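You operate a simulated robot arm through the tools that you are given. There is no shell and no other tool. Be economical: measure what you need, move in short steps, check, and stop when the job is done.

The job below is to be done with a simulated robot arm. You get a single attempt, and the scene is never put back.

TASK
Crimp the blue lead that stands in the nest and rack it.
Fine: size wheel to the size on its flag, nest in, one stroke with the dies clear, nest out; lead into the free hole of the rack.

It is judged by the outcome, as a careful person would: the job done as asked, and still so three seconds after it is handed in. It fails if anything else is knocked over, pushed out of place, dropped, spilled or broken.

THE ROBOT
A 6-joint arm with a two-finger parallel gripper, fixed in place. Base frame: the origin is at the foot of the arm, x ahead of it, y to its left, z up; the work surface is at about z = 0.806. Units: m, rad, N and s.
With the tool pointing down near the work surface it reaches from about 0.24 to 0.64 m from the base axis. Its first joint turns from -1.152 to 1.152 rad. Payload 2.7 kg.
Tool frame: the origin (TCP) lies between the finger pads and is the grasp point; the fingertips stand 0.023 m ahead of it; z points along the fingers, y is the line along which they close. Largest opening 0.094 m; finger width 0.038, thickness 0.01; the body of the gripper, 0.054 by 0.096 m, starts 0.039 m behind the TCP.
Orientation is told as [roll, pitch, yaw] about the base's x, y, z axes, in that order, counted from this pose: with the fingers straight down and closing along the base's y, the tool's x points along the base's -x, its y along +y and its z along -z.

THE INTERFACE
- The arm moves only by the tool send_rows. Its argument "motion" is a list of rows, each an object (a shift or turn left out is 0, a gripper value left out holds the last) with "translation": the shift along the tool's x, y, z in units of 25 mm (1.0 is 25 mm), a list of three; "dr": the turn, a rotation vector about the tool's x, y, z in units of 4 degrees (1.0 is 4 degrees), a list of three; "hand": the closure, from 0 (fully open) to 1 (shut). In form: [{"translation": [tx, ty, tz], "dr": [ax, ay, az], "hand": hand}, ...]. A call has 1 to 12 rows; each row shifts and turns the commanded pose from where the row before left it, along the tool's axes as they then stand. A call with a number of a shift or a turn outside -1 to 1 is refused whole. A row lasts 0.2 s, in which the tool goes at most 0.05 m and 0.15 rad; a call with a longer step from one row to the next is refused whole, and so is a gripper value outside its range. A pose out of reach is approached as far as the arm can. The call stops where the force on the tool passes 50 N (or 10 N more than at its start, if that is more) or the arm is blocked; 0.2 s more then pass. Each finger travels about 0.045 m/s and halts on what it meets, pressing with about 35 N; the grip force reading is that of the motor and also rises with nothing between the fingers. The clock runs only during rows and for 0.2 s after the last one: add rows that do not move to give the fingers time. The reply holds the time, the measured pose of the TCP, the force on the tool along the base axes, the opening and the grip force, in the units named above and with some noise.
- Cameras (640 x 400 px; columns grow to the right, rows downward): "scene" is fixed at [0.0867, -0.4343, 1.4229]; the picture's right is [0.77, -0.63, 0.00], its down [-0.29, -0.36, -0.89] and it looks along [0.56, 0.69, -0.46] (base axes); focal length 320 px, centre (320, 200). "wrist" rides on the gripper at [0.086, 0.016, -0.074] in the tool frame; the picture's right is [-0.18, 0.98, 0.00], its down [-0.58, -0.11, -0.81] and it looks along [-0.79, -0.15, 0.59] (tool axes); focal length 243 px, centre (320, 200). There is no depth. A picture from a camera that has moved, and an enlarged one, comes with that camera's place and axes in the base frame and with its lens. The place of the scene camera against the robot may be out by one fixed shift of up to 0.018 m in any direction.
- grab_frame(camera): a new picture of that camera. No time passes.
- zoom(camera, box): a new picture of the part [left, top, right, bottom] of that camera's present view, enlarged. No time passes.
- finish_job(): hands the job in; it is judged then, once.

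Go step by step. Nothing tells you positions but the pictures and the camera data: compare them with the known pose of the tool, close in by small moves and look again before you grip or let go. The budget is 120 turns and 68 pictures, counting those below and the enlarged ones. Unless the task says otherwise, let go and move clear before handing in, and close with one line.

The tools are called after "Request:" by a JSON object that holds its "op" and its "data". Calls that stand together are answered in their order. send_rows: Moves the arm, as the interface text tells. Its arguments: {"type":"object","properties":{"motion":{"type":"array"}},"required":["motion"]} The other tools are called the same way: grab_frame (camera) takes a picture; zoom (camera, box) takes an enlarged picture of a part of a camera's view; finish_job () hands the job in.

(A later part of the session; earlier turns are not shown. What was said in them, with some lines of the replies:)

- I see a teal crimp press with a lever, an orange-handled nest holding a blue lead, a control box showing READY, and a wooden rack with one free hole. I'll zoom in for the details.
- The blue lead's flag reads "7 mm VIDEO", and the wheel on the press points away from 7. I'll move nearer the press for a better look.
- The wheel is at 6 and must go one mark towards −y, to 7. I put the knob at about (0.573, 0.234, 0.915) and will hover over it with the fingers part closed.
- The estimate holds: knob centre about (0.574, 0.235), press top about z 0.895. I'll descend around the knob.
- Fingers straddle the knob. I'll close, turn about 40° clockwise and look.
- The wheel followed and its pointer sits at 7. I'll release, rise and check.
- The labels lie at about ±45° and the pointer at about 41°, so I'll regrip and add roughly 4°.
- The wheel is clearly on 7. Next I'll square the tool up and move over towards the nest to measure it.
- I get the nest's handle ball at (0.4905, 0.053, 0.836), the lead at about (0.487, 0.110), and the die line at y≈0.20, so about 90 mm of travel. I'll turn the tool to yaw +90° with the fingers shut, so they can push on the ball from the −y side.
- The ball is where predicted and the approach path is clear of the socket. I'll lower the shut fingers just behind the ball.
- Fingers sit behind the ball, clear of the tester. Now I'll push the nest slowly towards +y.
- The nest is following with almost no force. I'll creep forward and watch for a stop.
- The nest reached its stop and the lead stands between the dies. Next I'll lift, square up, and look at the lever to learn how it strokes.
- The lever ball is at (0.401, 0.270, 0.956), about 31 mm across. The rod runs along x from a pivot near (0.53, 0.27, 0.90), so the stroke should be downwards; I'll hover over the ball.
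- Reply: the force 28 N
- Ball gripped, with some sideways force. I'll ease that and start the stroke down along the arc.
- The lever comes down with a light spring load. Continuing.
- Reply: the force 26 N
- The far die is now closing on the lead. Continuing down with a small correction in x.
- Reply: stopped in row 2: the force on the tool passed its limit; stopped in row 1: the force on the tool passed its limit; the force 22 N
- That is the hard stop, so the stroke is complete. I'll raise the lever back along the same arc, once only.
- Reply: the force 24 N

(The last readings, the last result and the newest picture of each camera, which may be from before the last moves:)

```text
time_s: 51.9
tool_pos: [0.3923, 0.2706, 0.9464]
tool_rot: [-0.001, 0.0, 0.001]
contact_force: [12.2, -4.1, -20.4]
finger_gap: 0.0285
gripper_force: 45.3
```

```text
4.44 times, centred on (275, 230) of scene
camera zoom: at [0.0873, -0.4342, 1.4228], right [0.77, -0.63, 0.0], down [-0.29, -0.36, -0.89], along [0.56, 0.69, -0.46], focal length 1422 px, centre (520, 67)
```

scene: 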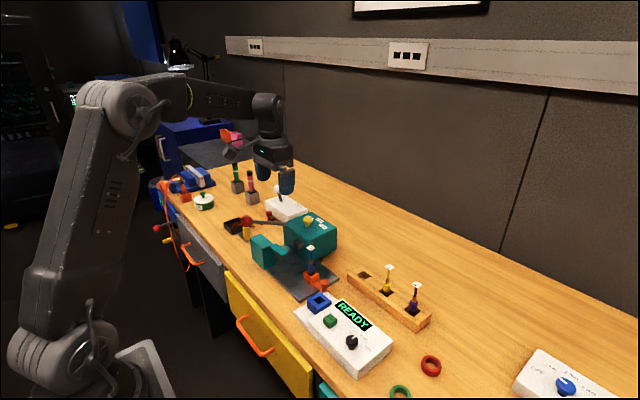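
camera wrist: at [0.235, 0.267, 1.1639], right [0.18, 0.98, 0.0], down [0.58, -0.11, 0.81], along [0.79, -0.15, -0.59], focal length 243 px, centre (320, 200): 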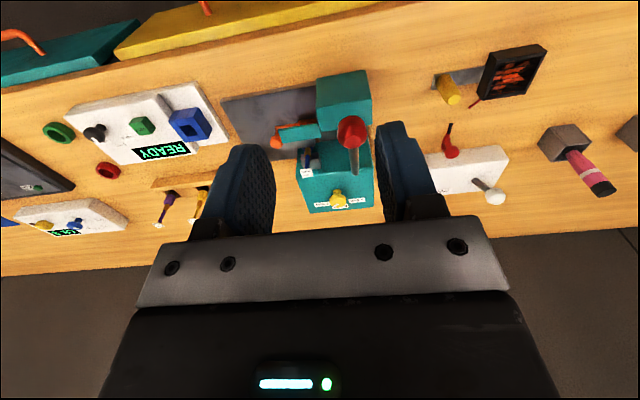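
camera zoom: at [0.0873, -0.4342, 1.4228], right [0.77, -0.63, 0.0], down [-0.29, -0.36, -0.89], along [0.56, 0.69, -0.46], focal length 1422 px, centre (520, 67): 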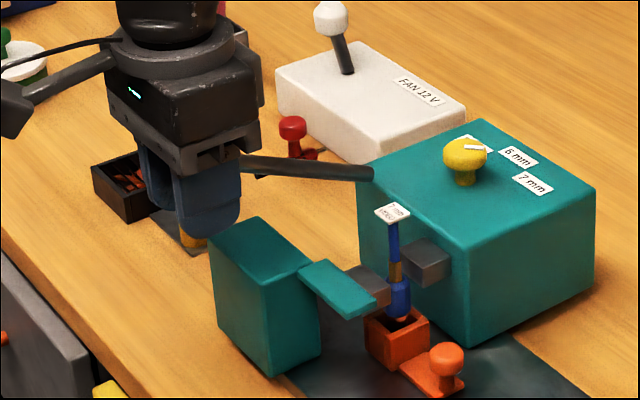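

The lever is back at its rest angle, so I'll release and rise.

Request:
{"op": "send_rows", "data": {"motion": [{"hand": 0.4}, {"hand": 0.4}, {"hand": 0.4}, {"translation": [0, 0, -1]}, {"translation": [0, 0, -1]}, {"translation": [0, 0, -1]}, {"translation": [0, 0, -1]}, {"translation": [0, 0, -1]}, {}]}}

Request:
{"op": "zoom", "data": {"camera": "scene", "box": [225, 185, 325, 275]}}

Request:
{"op": "zoom", "data": {"camera": "wrist", "box": [240, 30, 400, 190]}}

```text
time_s: 53.9
tool_pos: [0.392, 0.2706, 1.0736]
tool_rot: [0.0, -0.001, 0.001]
contact_force: [0.9, -0.7, -0.3]
finger_gap: 0.0566
gripper_force: 0.1
```

```text
4.44 times, centred on (275, 230) of scene
camera zoom: at [0.0867, -0.4343, 1.4229], right [0.77, -0.63, 0.0], down [-0.29, -0.36, -0.89], along [0.56, 0.69, -0.46], focal length 1422 px, centre (520, 67)
```

zoom: 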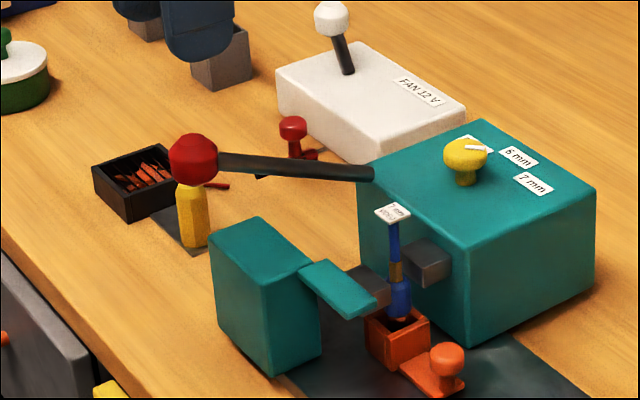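

```text
2.50 times, centred on (320, 110) of wrist
camera zoom: at [0.3049, 0.2845, 1.1479], right [0.18, 0.98, 0.0], down [0.58, -0.11, 0.81], along [0.79, -0.15, -0.59], focal length 606 px, centre (320, 425)
```

zoom: 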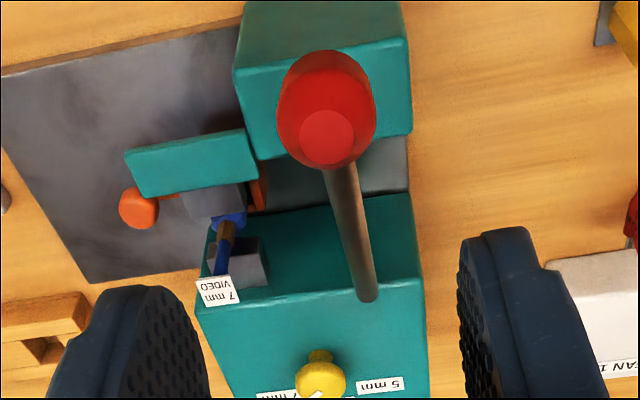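

The ferrule looks pressed and the dies have opened again. Now I'll pull the nest out, going to its handle ball (near y 0.146) with the tool at yaw +90°.

Request:
{"op": "send_rows", "data": {"motion": [{"translation": [-0.563, -0.763, 0.1], "hand": 0.62}, {"translation": [-0.563, -0.763, 0.1]}, {"translation": [-0.563, -0.763, 0.1]}, {"translation": [-0.563, -0.763, 0.1]}, {"translation": [-0.563, -0.763, 0.1]}, {"translation": [-0.563, -0.763, 0.1]}, {"translation": [-0.563, -0.763, 0.1]}, {}]}}

Request:
{"op": "send_rows", "data": {"motion": [{"dr": [0, 0, -1]}, {"dr": [0, 0, -1]}, {"dr": [0, 0, -1]}, {"dr": [0, 0, -1]}, {"dr": [0, 0, -1]}, {"dr": [0, 0, -1]}, {"dr": [0, 0, -1]}, {"dr": [0, 0, -1]}, {"dr": [0, 0, -1]}, {"dr": [0, 0, -1]}, {"dr": [0, 0, -1]}, {"dr": [0, 0, -1]}]}}

Request:
{"op": "send_rows", "data": {"motion": [{"dr": [0, 0, -1]}, {"dr": [0, 0, -1]}, {"dr": [0, 0, -1]}, {"dr": [0, 0, -1]}, {"dr": [0, 0, -1]}, {"dr": [0, 0, -1]}, {"dr": [0, 0, -1]}, {"dr": [0, 0, -1]}, {"dr": [0, 0, -1]}, {"dr": [0, 0, -1]}, {"dr": [0, 0, -0.5]}, {}]}}

Request:
{"op": "grab_frame", "data": {"camera": "wrist"}}

```text
time_s: 55.7
tool_pos: [0.4909, 0.1379, 1.0533]
tool_rot: [0.001, 0.0, 0.001]
contact_force: [0.2, 1.1, 0.3]
finger_gap: 0.0354
gripper_force: 0.0
```

```text
time_s: 58.3
tool_pos: [0.4924, 0.1366, 1.0555]
tool_rot: [-0.002, 0.001, 0.841]
contact_force: [-0.6, -0.2, 0.0]
finger_gap: 0.0356
gripper_force: 0.1
```

```text
time_s: 60.9
tool_pos: [0.4905, 0.1376, 1.0543]
tool_rot: [-0.001, -0.001, 1.571]
contact_force: [0.8, 0.5, -0.5]
finger_gap: 0.0359
gripper_force: 0.0
```

```text
25 pictures are left
camera wrist: at [0.4745, 0.0502, 1.1301], right [-0.98, 0.18, 0.0], down [0.11, 0.58, 0.81], along [0.15, 0.79, -0.59], focal length 243 px, centre (320, 200)
```

wrist: 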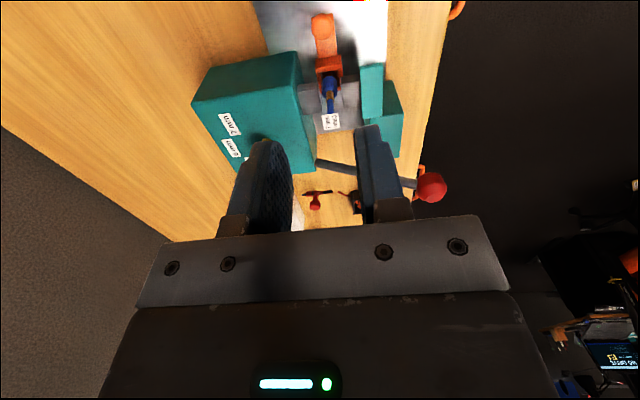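

Ball confirmed at (0.4906, 0.1456). I'll descend around it and grip.

Request:
{"op": "send_rows", "data": {"motion": [{"translation": [0, 0, 1]}, {"translation": [0, 0, 1]}, {"translation": [0, 0, 1]}, {"translation": [0, 0, 1]}, {"translation": [0, 0, 1]}, {"translation": [0, 0, 1]}, {"translation": [0, 0, 1]}, {"translation": [0, 0, 1]}, {}]}}

Request:
{"op": "zoom", "data": {"camera": "scene", "box": [250, 205, 350, 285]}}

Request:
{"op": "send_rows", "data": {"motion": [{"hand": 0.85}, {"hand": 0.85}, {"hand": 0.85}, {}]}}

```text
time_s: 62.9
tool_pos: [0.4892, 0.1365, 0.8542]
tool_rot: [-0.001, 0.0, 1.572]
contact_force: [0.4, 0.0, 0.2]
finger_gap: 0.0354
gripper_force: 0.1
```

```text
5.00 times, centred on (300, 245) of scene
camera zoom: at [0.0867, -0.4343, 1.4229], right [0.77, -0.63, 0.0], down [-0.29, -0.36, -0.89], along [0.56, 0.69, -0.46], focal length 1600 px, centre (420, -25)
```

zoom: 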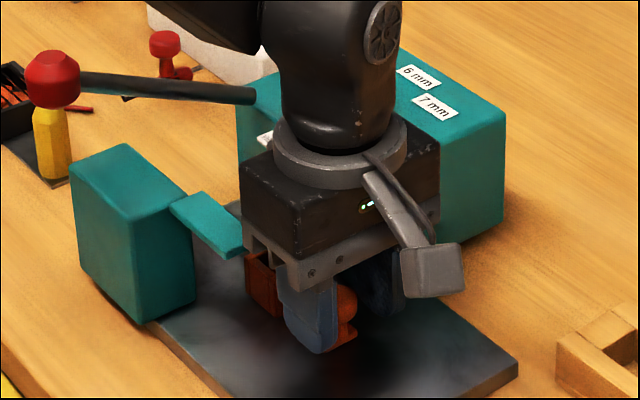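

```text
time_s: 63.9
tool_pos: [0.4899, 0.1369, 0.855]
tool_rot: [-0.004, -0.002, 1.572]
contact_force: [7.2, 0.8, -5.3]
finger_gap: 0.0211
gripper_force: 45.0
```

Gripped at 21 mm, as expected. Pulling the nest back out slowly.

Request:
{"op": "send_rows", "data": {"motion": [{"translation": [0.34, 0, 0]}, {"translation": [0.34, 0, 0]}, {"translation": [0.34, 0, 0]}, {"translation": [0.34, 0, 0]}, {"translation": [0.34, 0, 0]}, {"translation": [0.34, 0, 0]}, {"translation": [0.34, 0, 0]}, {"translation": [0.34, 0, 0]}, {"translation": [0.34, 0, 0]}, {"translation": [0.34, 0, 0]}, {}]}}

Request:
{"op": "send_rows", "data": {"motion": [{"translation": [0.15, 0, 0]}, {"translation": [0.12, 0, 0]}, {}]}}

Request:
{"op": "zoom", "data": {"camera": "scene", "box": [265, 215, 375, 315]}}

```text
time_s: 66.3
tool_pos: [0.49, 0.052, 0.8542]
tool_rot: [0.0, 0.0, 1.573]
contact_force: [-7.9, 0.2, -1.7]
finger_gap: 0.0209
gripper_force: 45.7
```

```text
time_s: 67.1
tool_pos: [0.4902, 0.0479, 0.8541]
tool_rot: [-0.003, -0.001, 1.572]
contact_force: [-12.4, 20.8, 2.7]
finger_gap: 0.021
gripper_force: 44.7
```

```text
4.00 times, centred on (320, 265) of scene
camera zoom: at [0.0864, -0.4338, 1.423], right [0.77, -0.63, 0.0], down [-0.29, -0.36, -0.89], along [0.56, 0.69, -0.46], focal length 1280 px, centre (320, -60)
```

zoom: 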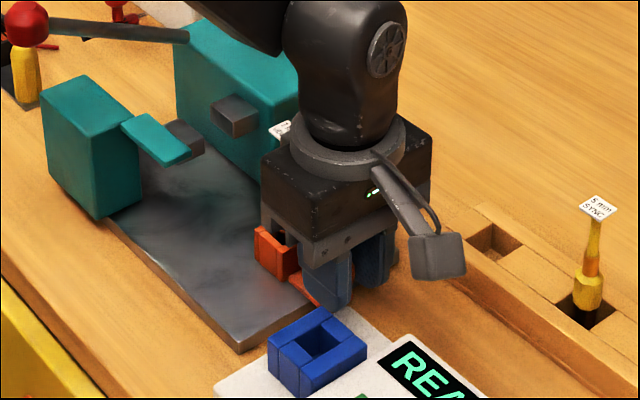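

The nest is out against its stop (20 N). I'll release by a few millimetres, lift, and measure the lead.

Request:
{"op": "send_rows", "data": {"motion": [{"translation": [-0.03, 0, 0], "hand": 0.68}, {"hand": 0.68}, {"hand": 0.68}, {"translation": [0, 0, -0.6]}, {"translation": [0, 0, -1]}, {"translation": [0, 0, -1]}, {"translation": [0.6, 0, -1]}, {"translation": [0.8, 0, 0]}, {}]}}

Request:
{"op": "grab_frame", "data": {"camera": "wrist"}}

Request:
{"op": "zoom", "data": {"camera": "scene", "box": [285, 230, 345, 300]}}

```text
time_s: 69.1
tool_pos: [0.4902, 0.0131, 0.9449]
tool_rot: [-0.002, 0.0, 1.572]
contact_force: [0.1, -0.2, -0.8]
finger_gap: 0.0302
gripper_force: 0.0
```

```text
22 pictures are left
camera wrist: at [0.4746, -0.0751, 1.0204], right [-0.98, 0.18, 0.0], down [0.11, 0.58, 0.81], along [0.15, 0.79, -0.59], focal length 243 px, centre (320, 200)
```

wrist: 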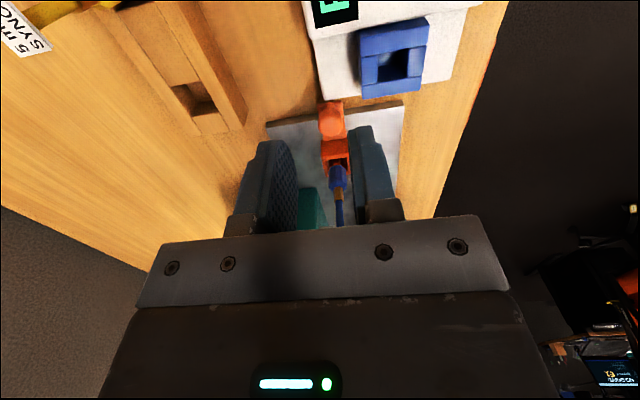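

```text
5.71 times, centred on (315, 265) of scene
camera zoom: at [0.0866, -0.4343, 1.4229], right [0.77, -0.63, 0.0], down [-0.29, -0.36, -0.89], along [0.56, 0.69, -0.46], focal length 1828 px, centre (349, -171)
```

zoom: 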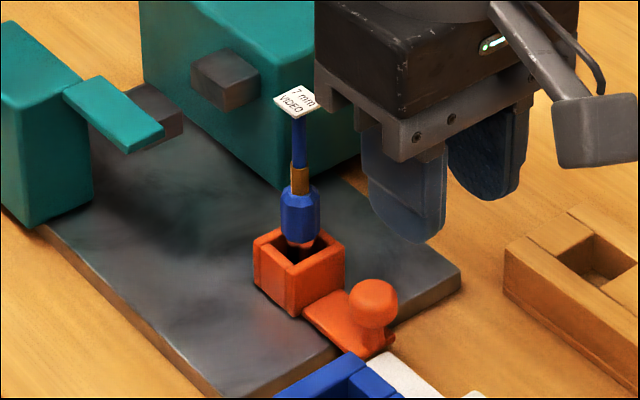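

The crimped lead is clearly visible: a blue body about 18 mm across, the band, the wire, and the flag on top near z≈0.92. The flag's size decides how I can grip it, so I'll take a better view of it.

Request:
{"op": "send_rows", "data": {"motion": [{"translation": [0, 0, -1], "hand": 0.3}, {"translation": [0, 0, -1]}, {"translation": [0, 0, -1]}, {"translation": [-0.8, 0, -1]}, {}]}}

Request:
{"op": "zoom", "data": {"camera": "wrist", "box": [280, 20, 380, 150]}}

Request:
{"op": "zoom", "data": {"camera": "scene", "box": [300, 240, 325, 285]}}

```text
time_s: 70.3
tool_pos: [0.4927, 0.0303, 1.0464]
tool_rot: [-0.001, 0.001, 1.572]
contact_force: [0.2, -0.2, -0.1]
finger_gap: 0.066
gripper_force: 0.1
```

```text
3.08 times, centred on (330, 85) of wrist
camera zoom: at [0.4754, -0.056, 1.1201], right [-0.98, 0.18, 0.0], down [0.11, 0.58, 0.81], along [0.15, 0.79, -0.59], focal length 746 px, centre (289, 554)
```

zoom: 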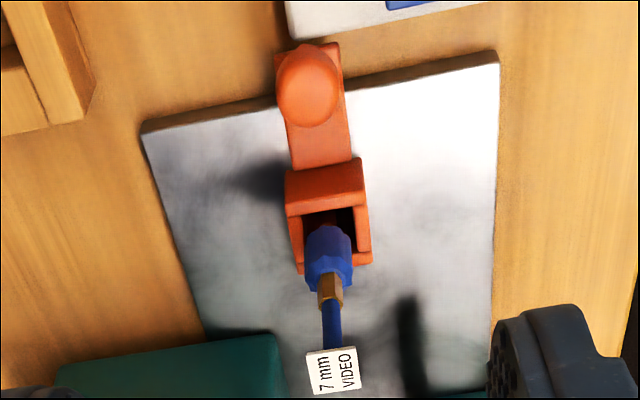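

```text
8.89 times, centred on (312, 262) of scene
camera zoom: at [0.0867, -0.4343, 1.4229], right [0.77, -0.63, 0.0], down [-0.29, -0.36, -0.89], along [0.56, 0.69, -0.46], focal length 2844 px, centre (387, -356)
```

zoom: 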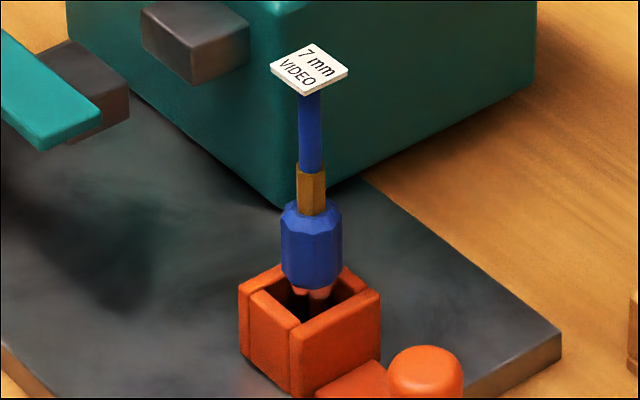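

The flag is about 16 × 19 mm and the body about 18 mm across with its top near z 0.867. A straight-down grasp would bring the palm onto the flag, so I'll grip the body with the tool leaned back 25° at yaw 0 and the flag passing outside the fingers. First I'll square up and tilt.

Request:
{"op": "send_rows", "data": {"motion": [{"dr": [0, 0, 1], "hand": 0.5}, {"dr": [0, 0, 1]}, {"dr": [0, 0, 1]}, {"dr": [0, 0, 1]}, {"dr": [0, 0, 1]}, {"dr": [0, 0, 1]}, {"dr": [0, 0, 1]}, {"dr": [0, 0, 1]}, {"dr": [0, 0, 1]}, {"dr": [0, 0, 1]}, {"dr": [0, 0, 1]}, {"dr": [0, 0, 1]}]}}

Request:
{"op": "send_rows", "data": {"motion": [{"dr": [0, 0, 1]}, {"dr": [0, 0, 1]}, {"dr": [0, 0, 1]}, {"dr": [0, 0, 1]}, {"dr": [0, 0, 1]}, {"dr": [0, 0, 1]}, {"dr": [0, 0, 1]}, {"dr": [0, 0, 1]}, {"dr": [0, 0, 1]}, {"dr": [0, 0, 1]}, {"dr": [0, 0, 0.5]}, {}]}}

Request:
{"op": "send_rows", "data": {"motion": [{"translation": [0.33, 1, 0]}, {"translation": [0.33, 1, 0]}, {"translation": [0.33, 1, 0]}, {"translation": [0, 0.18, 0], "dr": [0, -1, 0]}, {"dr": [0, -1, 0]}, {"dr": [0, -1, 0]}, {"dr": [0, -1, 0]}, {"dr": [0, -1, 0]}, {"dr": [0, -1, 0]}, {"dr": [0, -0.25, 0]}, {}]}}

Request:
{"op": "grab_frame", "data": {"camera": "wrist"}}

```text
time_s: 72.9
tool_pos: [0.49, 0.0307, 1.0438]
tool_rot: [-0.002, 0.0, 0.732]
contact_force: [0.2, -0.2, 0.1]
finger_gap: 0.0472
gripper_force: 0.0
```

```text
time_s: 75.5
tool_pos: [0.4899, 0.0299, 1.0441]
tool_rot: [-0.001, -0.001, -0.001]
contact_force: [-0.6, -1.1, 0.7]
finger_gap: 0.0471
gripper_force: 0.0
```

```text
time_s: 77.9
tool_pos: [0.4666, 0.1103, 1.0441]
tool_rot: [-0.001, -0.439, 0.002]
contact_force: [-0.3, 0.1, 0.3]
finger_gap: 0.0467
gripper_force: 0.0
```

```text
18 pictures are left
camera wrist: at [0.3561, 0.1263, 1.0763], right [0.17, 0.98, 0.08], down [0.18, -0.11, 0.98], along [0.97, -0.15, -0.2], focal length 243 px, centre (320, 200)
```

wrist: 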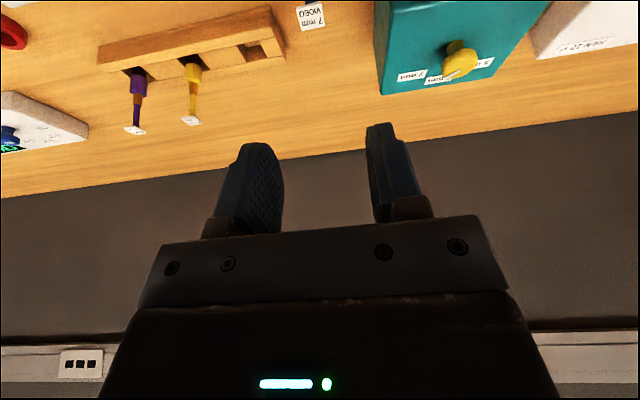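

Lead confirmed near (0.489, 0.111). I'll go partway down and check from the scene camera.

Request:
{"op": "send_rows", "data": {"motion": [{"translation": [0.3, 0, 0.9]}, {"translation": [0.4, 0, 0.85]}, {"translation": [0.4, 0, 0.85]}, {"translation": [0.4, 0, 0.85]}, {}]}}

Request:
{"op": "zoom", "data": {"camera": "scene", "box": [270, 200, 350, 300]}}

Request:
{"op": "zoom", "data": {"camera": "wrist", "box": [220, 0, 420, 200]}}

```text
time_s: 79.1
tool_pos: [0.4687, 0.1099, 0.9494]
tool_rot: [0.001, -0.436, 0.003]
contact_force: [-0.4, 0.3, 0.3]
finger_gap: 0.0471
gripper_force: 0.1
```

```text
4.00 times, centred on (310, 250) of scene
camera zoom: at [0.0867, -0.4343, 1.4229], right [0.77, -0.63, 0.0], down [-0.29, -0.36, -0.89], along [0.56, 0.69, -0.46], focal length 1280 px, centre (360, 0)
```

zoom: 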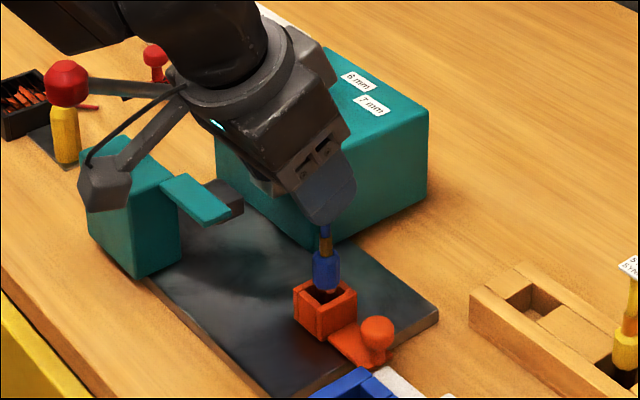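

```text
2.00 times, centred on (320, 100) of wrist
camera zoom: at [0.3585, 0.1254, 0.9821], right [0.17, 0.98, 0.08], down [0.19, -0.11, 0.98], along [0.97, -0.15, -0.2], focal length 485 px, centre (320, 400)
```

zoom: 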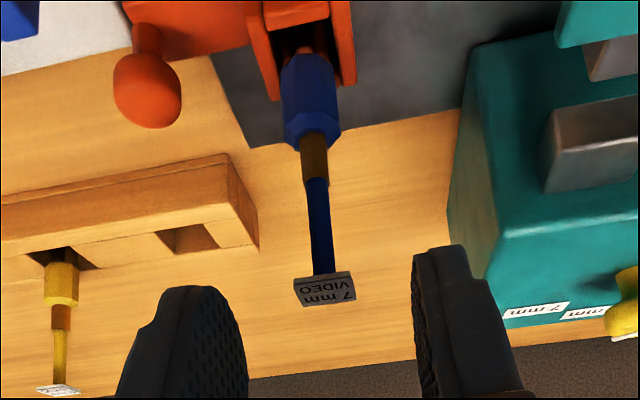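

The side view gives the body z 0.842–0.873 at y≈0.110, the flag near 0.923 and the nest top 0.84. I'll descend to grip height.

Request:
{"op": "send_rows", "data": {"motion": [{"translation": [0.322, 0, 0.685]}, {"translation": [0.322, 0, 0.685]}, {"translation": [0.322, 0, 0.685]}, {"translation": [0.322, 0, 0.685]}, {}]}}

Request:
{"op": "zoom", "data": {"camera": "wrist", "box": [220, 80, 420, 280]}}

Request:
{"op": "zoom", "data": {"camera": "scene", "box": [280, 220, 350, 300]}}

```text
time_s: 80.3
tool_pos: [0.4687, 0.1096, 0.8742]
tool_rot: [0.001, -0.434, 0.0]
contact_force: [0.1, -0.5, 0.4]
finger_gap: 0.0469
gripper_force: 0.1
```

```text
2.00 times, centred on (320, 180) of wrist
camera zoom: at [0.3585, 0.1255, 0.9059], right [0.17, 0.98, 0.08], down [0.19, -0.11, 0.98], along [0.97, -0.15, -0.2], focal length 485 px, centre (320, 240)
```

zoom: 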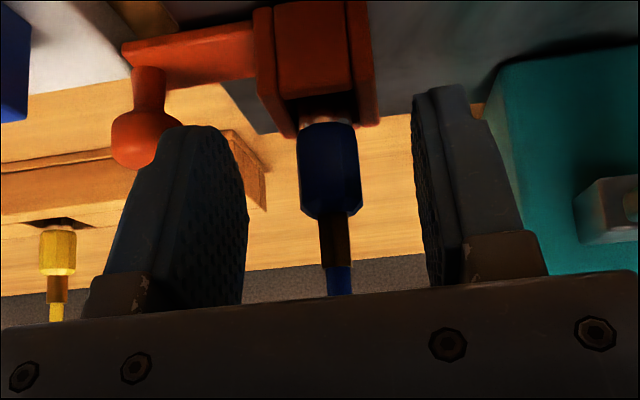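

```text
5.00 times, centred on (315, 260) of scene
camera zoom: at [0.0867, -0.4343, 1.4229], right [0.77, -0.63, 0.0], down [-0.29, -0.36, -0.89], along [0.56, 0.69, -0.46], focal length 1600 px, centre (345, -100)
```

zoom: 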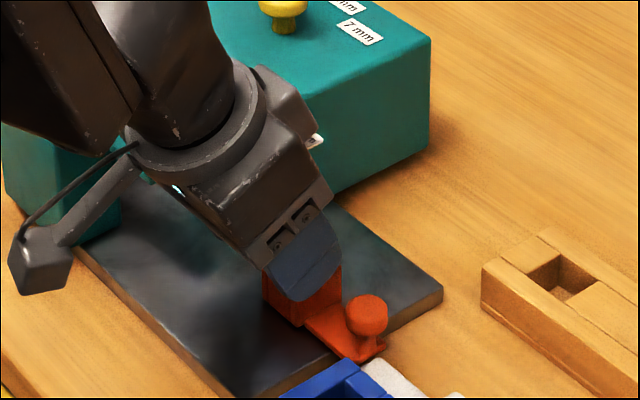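

The body is centred between the fingers with no contact. Closing.

Request:
{"op": "send_rows", "data": {"motion": [{"hand": 0.7}, {"hand": 0.9}, {"hand": 0.9}, {"hand": 0.9}, {}]}}

Request:
{"op": "send_rows", "data": {"motion": [{"translation": [-0.17, 0, -0.36]}, {"translation": [-0.17, 0, -0.36]}, {"translation": [-0.17, 0, -0.36]}, {}]}}

Request:
{"op": "zoom", "data": {"camera": "scene", "box": [270, 210, 350, 290]}}

```text
time_s: 81.5
tool_pos: [0.4695, 0.1097, 0.8744]
tool_rot: [0.0, -0.438, 0.001]
contact_force: [-1.0, 1.3, 0.2]
finger_gap: 0.0166
gripper_force: 34.6
```

```text
time_s: 82.5
tool_pos: [0.4695, 0.1108, 0.905]
tool_rot: [-0.001, -0.438, 0.001]
contact_force: [0.3, -0.2, -1.1]
finger_gap: 0.0164
gripper_force: 34.8
```

```text
5.00 times, centred on (310, 250) of scene
camera zoom: at [0.0867, -0.4343, 1.4229], right [0.77, -0.63, 0.0], down [-0.29, -0.36, -0.89], along [0.56, 0.69, -0.46], focal length 1600 px, centre (370, -50)
```

zoom: 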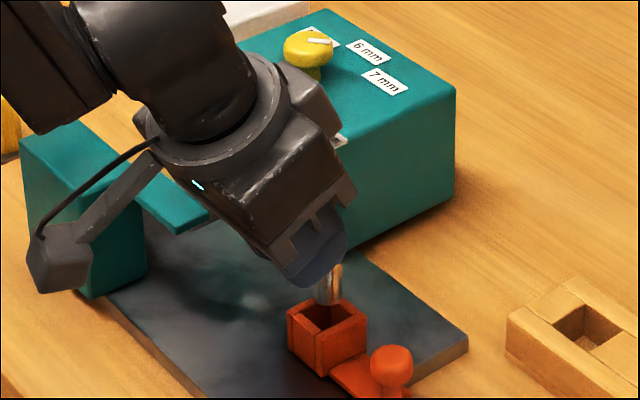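

The lead came out of the nest cleanly. I'll lift further and view the rack with the lead in hand.

Request:
{"op": "send_rows", "data": {"motion": [{"translation": [-0.34, 0, -0.72]}, {"translation": [-0.34, 0, -0.72]}, {"translation": [-0.34, 0, -0.72]}, {"translation": [0, -0.9, 0]}, {"translation": [0, -0.9, 0]}, {"translation": [0, -0.9, 0]}, {"translation": [0, -0.9, 0]}, {}]}}

Request:
{"op": "grab_frame", "data": {"camera": "wrist"}}

Request:
{"op": "zoom", "data": {"camera": "scene", "box": [290, 190, 430, 330]}}

```text
time_s: 84.3
tool_pos: [0.4692, 0.0203, 0.9647]
tool_rot: [0.0, -0.437, 0.002]
contact_force: [-0.1, -0.1, -0.4]
finger_gap: 0.0165
gripper_force: 35.1
```

```text
12 pictures are left
camera wrist: at [0.3594, 0.0355, 0.9961], right [0.17, 0.98, 0.08], down [0.19, -0.11, 0.98], along [0.97, -0.15, -0.2], focal length 243 px, centre (320, 200)
```

wrist: 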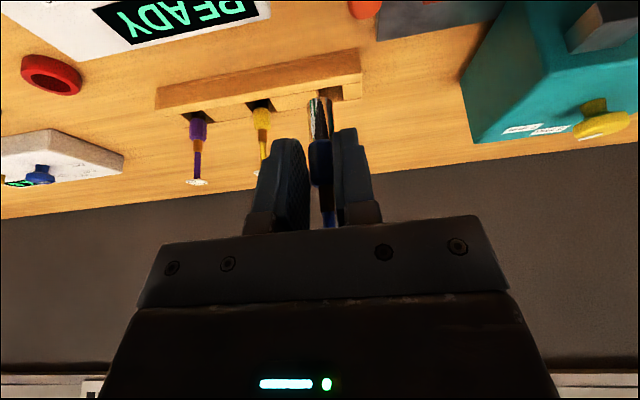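

```text
2.86 times, centred on (360, 260) of scene
camera zoom: at [0.0867, -0.4343, 1.4229], right [0.77, -0.63, 0.0], down [-0.29, -0.36, -0.89], along [0.56, 0.69, -0.46], focal length 914 px, centre (206, 29)
```

zoom: 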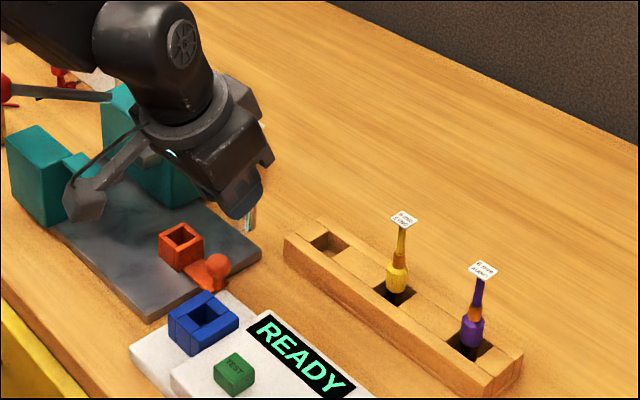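

Request:
{"op": "zoom", "data": {"camera": "wrist", "box": [230, 30, 390, 190]}}

```text
2.50 times, centred on (310, 110) of wrist
camera zoom: at [0.3594, 0.0355, 0.9961], right [0.17, 0.98, 0.08], down [0.19, -0.11, 0.98], along [0.97, -0.15, -0.2], focal length 606 px, centre (345, 425)
```

zoom: 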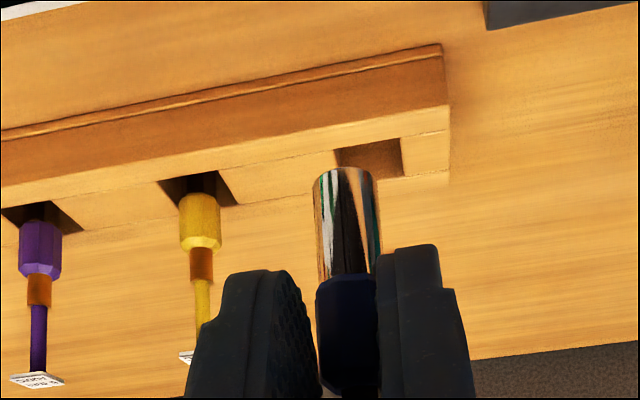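

I triangulate the free hole at (0.601, 0.019), rack top z≈0.828; the lead's tip is now at z≈0.909, about 19 mm ahead of the TCP. I'll move over the hole.

Request:
{"op": "send_rows", "data": {"motion": [{"translation": [-0.81, -0.03, 0.38]}, {"translation": [-0.81, 0, 0.38]}, {"translation": [-0.81, 0, 0.38]}, {"translation": [-0.81, 0, 0.38]}, {"translation": [-0.82, 0, 0.385]}, {"translation": [0.25, 0, 0.54]}, {"translation": [0.25, 0, 0.54]}, {}]}}

Request:
{"op": "zoom", "data": {"camera": "wrist", "box": [220, 20, 420, 190]}}

Request:
{"op": "zoom", "data": {"camera": "scene", "box": [320, 220, 420, 320]}}

```text
time_s: 86.1
tool_pos: [0.5808, 0.0206, 0.9355]
tool_rot: [-0.001, -0.439, 0.002]
contact_force: [0.3, -0.2, 0.2]
finger_gap: 0.016
gripper_force: 34.7
```

```text
2.35 times, centred on (320, 105) of wrist
camera zoom: at [0.4714, 0.0355, 0.9662], right [0.17, 0.98, 0.08], down [0.19, -0.11, 0.98], along [0.97, -0.15, -0.2], focal length 571 px, centre (320, 424)
```

zoom: 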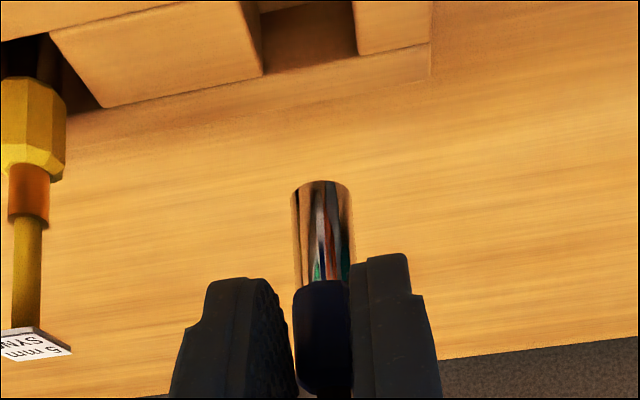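

```text
4.00 times, centred on (370, 270) of scene
camera zoom: at [0.0867, -0.4343, 1.4229], right [0.77, -0.63, 0.0], down [-0.29, -0.36, -0.89], along [0.56, 0.69, -0.46], focal length 1280 px, centre (120, -80)
```

zoom: 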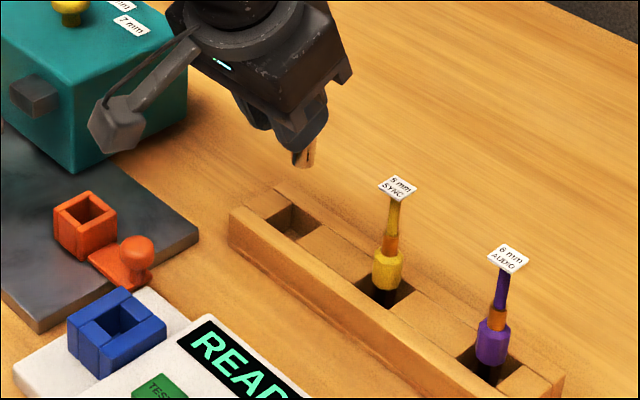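

The hole centre checks out at (0.6005, 0.0187), and the lead seems about 3 mm too far in x. I'll correct, lower to just above the rack, and look.

Request:
{"op": "send_rows", "data": {"motion": [{"translation": [0.109, -0.05, -0.05]}, {"translation": [0.28, 0, 0.6]}, {"translation": [0.28, 0, 0.6]}, {}]}}

Request:
{"op": "zoom", "data": {"camera": "scene", "box": [330, 240, 400, 310]}}

Request:
{"op": "zoom", "data": {"camera": "wrist", "box": [240, 20, 400, 180]}}

```text
time_s: 87.1
tool_pos: [0.5781, 0.0198, 0.9021]
tool_rot: [0.0, -0.437, 0.001]
contact_force: [-0.1, -0.2, -1.1]
finger_gap: 0.0163
gripper_force: 35.5
```

```text
5.71 times, centred on (365, 275) of scene
camera zoom: at [0.0867, -0.4343, 1.4229], right [0.77, -0.63, 0.0], down [-0.29, -0.36, -0.89], along [0.56, 0.69, -0.46], focal length 1828 px, centre (63, -229)
```

zoom: 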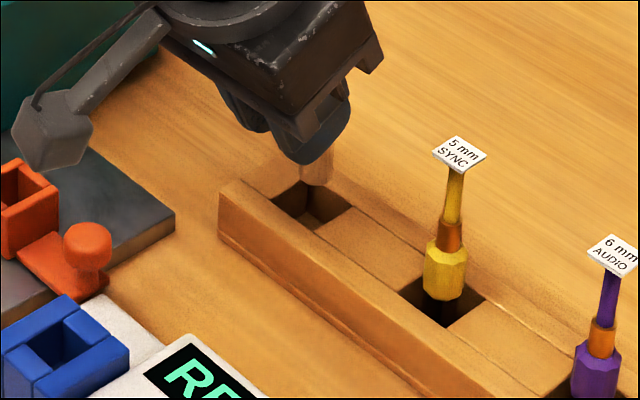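

```text
2.50 times, centred on (320, 100) of wrist
camera zoom: at [0.4678, 0.0352, 0.9337], right [0.17, 0.98, 0.08], down [0.18, -0.11, 0.98], along [0.97, -0.15, -0.2], focal length 606 px, centre (320, 450)
```

zoom: 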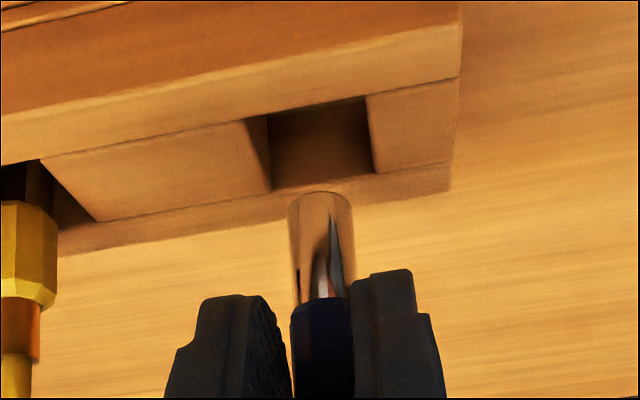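

Both cameras agree the lead is over the middle of the hole. Lowering it in slowly.

Request:
{"op": "send_rows", "data": {"motion": [{"translation": [0.15, 0, 0.32]}, {"translation": [0.15, 0, 0.32]}, {"translation": [0.15, 0, 0.32]}, {"translation": [0.1, 0, 0.213]}, {}]}}

Request:
{"op": "zoom", "data": {"camera": "scene", "box": [330, 240, 400, 310]}}

```text
time_s: 88.3
tool_pos: [0.5771, 0.0186, 0.8685]
tool_rot: [-0.001, -0.437, 0.001]
contact_force: [0.4, 0.0, 0.1]
finger_gap: 0.0163
gripper_force: 34.7
```

```text
5.71 times, centred on (365, 275) of scene
camera zoom: at [0.0867, -0.4343, 1.4229], right [0.77, -0.63, 0.0], down [-0.29, -0.36, -0.89], along [0.56, 0.69, -0.46], focal length 1828 px, centre (63, -229)
```

zoom: 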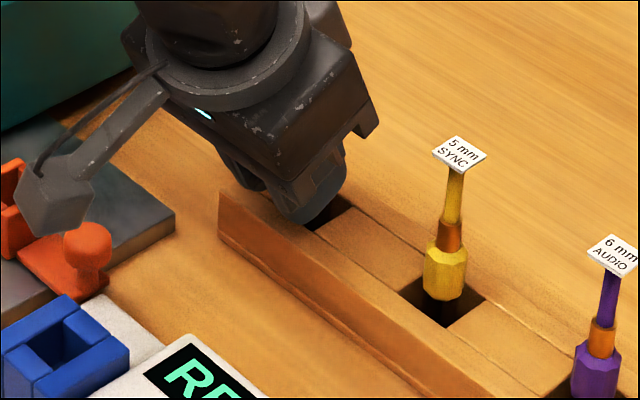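

Request:
{"op": "send_rows", "data": {"motion": [{"translation": [0.034, 0, 0.0725]}, {}]}}

Request:
{"op": "send_rows", "data": {"motion": [{"translation": [0.034, 0, 0.0725]}, {}]}}

Request:
{"op": "send_rows", "data": {"motion": [{"translation": [0.034, 0, 0.0725]}, {}]}}

```text
time_s: 88.9
tool_pos: [0.5775, 0.0185, 0.867]
tool_rot: [-0.001, -0.437, 0.001]
contact_force: [0.1, -0.5, 0.2]
finger_gap: 0.0163
gripper_force: 34.6
```

```text
time_s: 89.5
tool_pos: [0.5785, 0.0178, 0.8641]
tool_rot: [0.0, -0.437, 0.002]
contact_force: [-0.2, -0.9, -0.1]
finger_gap: 0.0162
gripper_force: 34.8
```

```text
time_s: 90.1
tool_pos: [0.5776, 0.0175, 0.8637]
tool_rot: [0.001, -0.44, 0.002]
contact_force: [-1.8, -0.8, 5.5]
finger_gap: 0.0165
gripper_force: 34.5
```

The lead touches the floor of the hole (5 N). Releasing and withdrawing straight up, as I came.

Request:
{"op": "send_rows", "data": {"motion": [{"hand": 0.75}, {"hand": 0.5}, {"hand": 0.5}, {"hand": 0.5}, {}]}}

Request:
{"op": "zoom", "data": {"camera": "wrist", "box": [220, 80, 420, 280]}}

```text
time_s: 91.3
tool_pos: [0.5771, 0.0187, 0.8628]
tool_rot: [0.001, -0.44, 0.001]
contact_force: [-0.2, -0.3, 0.0]
finger_gap: 0.0469
gripper_force: 0.0
```

```text
2.00 times, centred on (320, 180) of wrist
camera zoom: at [0.4675, 0.034, 0.8944], right [0.17, 0.98, 0.08], down [0.19, -0.11, 0.98], along [0.97, -0.15, -0.2], focal length 485 px, centre (320, 240)
```

zoom: 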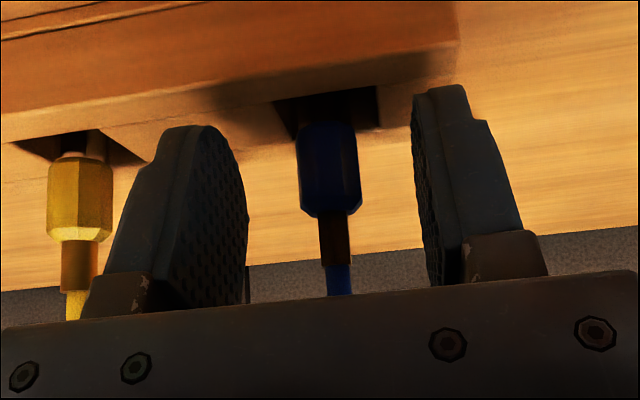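

The lead stands like its neighbour. Rising clear and backing off.

Request:
{"op": "send_rows", "data": {"motion": [{"translation": [-0.212, 0, -0.453]}, {"translation": [-0.212, 0, -0.453]}, {"translation": [-0.3, 0, -0.64]}, {"translation": [-0.424, 0, -0.906]}, {"translation": [-0.424, 0, -0.906]}, {"translation": [-0.424, 0, -0.906]}, {"translation": [-0.424, 0, -0.906]}, {"translation": [0.9, 0, -0.42]}, {"translation": [0.9, 0, -0.42]}, {"translation": [0.9, 0, -0.42]}, {}]}}

Request:
{"op": "grab_frame", "data": {"camera": "scene"}}

Request:
{"op": "zoom", "data": {"camera": "scene", "box": [260, 200, 440, 330]}}

```text
time_s: 93.7
tool_pos: [0.5036, 0.0168, 1.0057]
tool_rot: [0.0, -0.44, 0.002]
contact_force: [-0.6, -0.1, 0.0]
finger_gap: 0.0469
gripper_force: 0.0
```

```text
3 pictures are left
```

scene: 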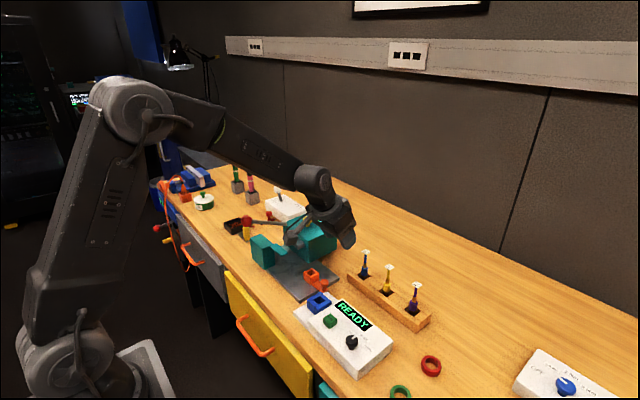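

```text
3.08 times, centred on (350, 265) of scene
camera zoom: at [0.0866, -0.4343, 1.4229], right [0.77, -0.63, 0.0], down [-0.29, -0.36, -0.89], along [0.56, 0.69, -0.46], focal length 985 px, centre (228, 0)
```

zoom: 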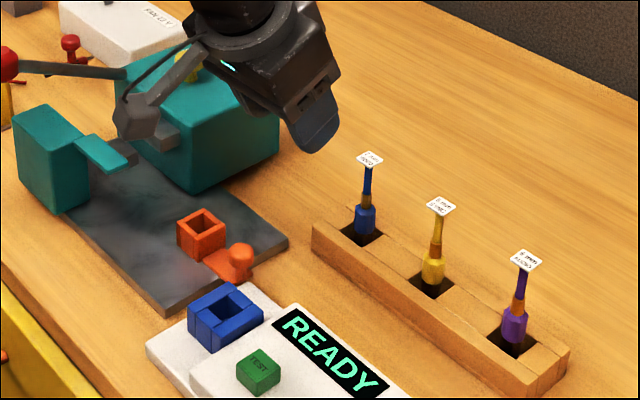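

The blue lead stands upright in the rack's free hole. The nest is out, the lever is up, nothing else has moved, and the gripper is clear, so I'm handing in.

Request:
{"op": "finish_job", "data": {}}

```text
The job is handed in.
```

The blue lead was crimped at 7 mm with one full stroke of the lever, the nest was pulled back out, and the lead now stands in the rack's free hole.
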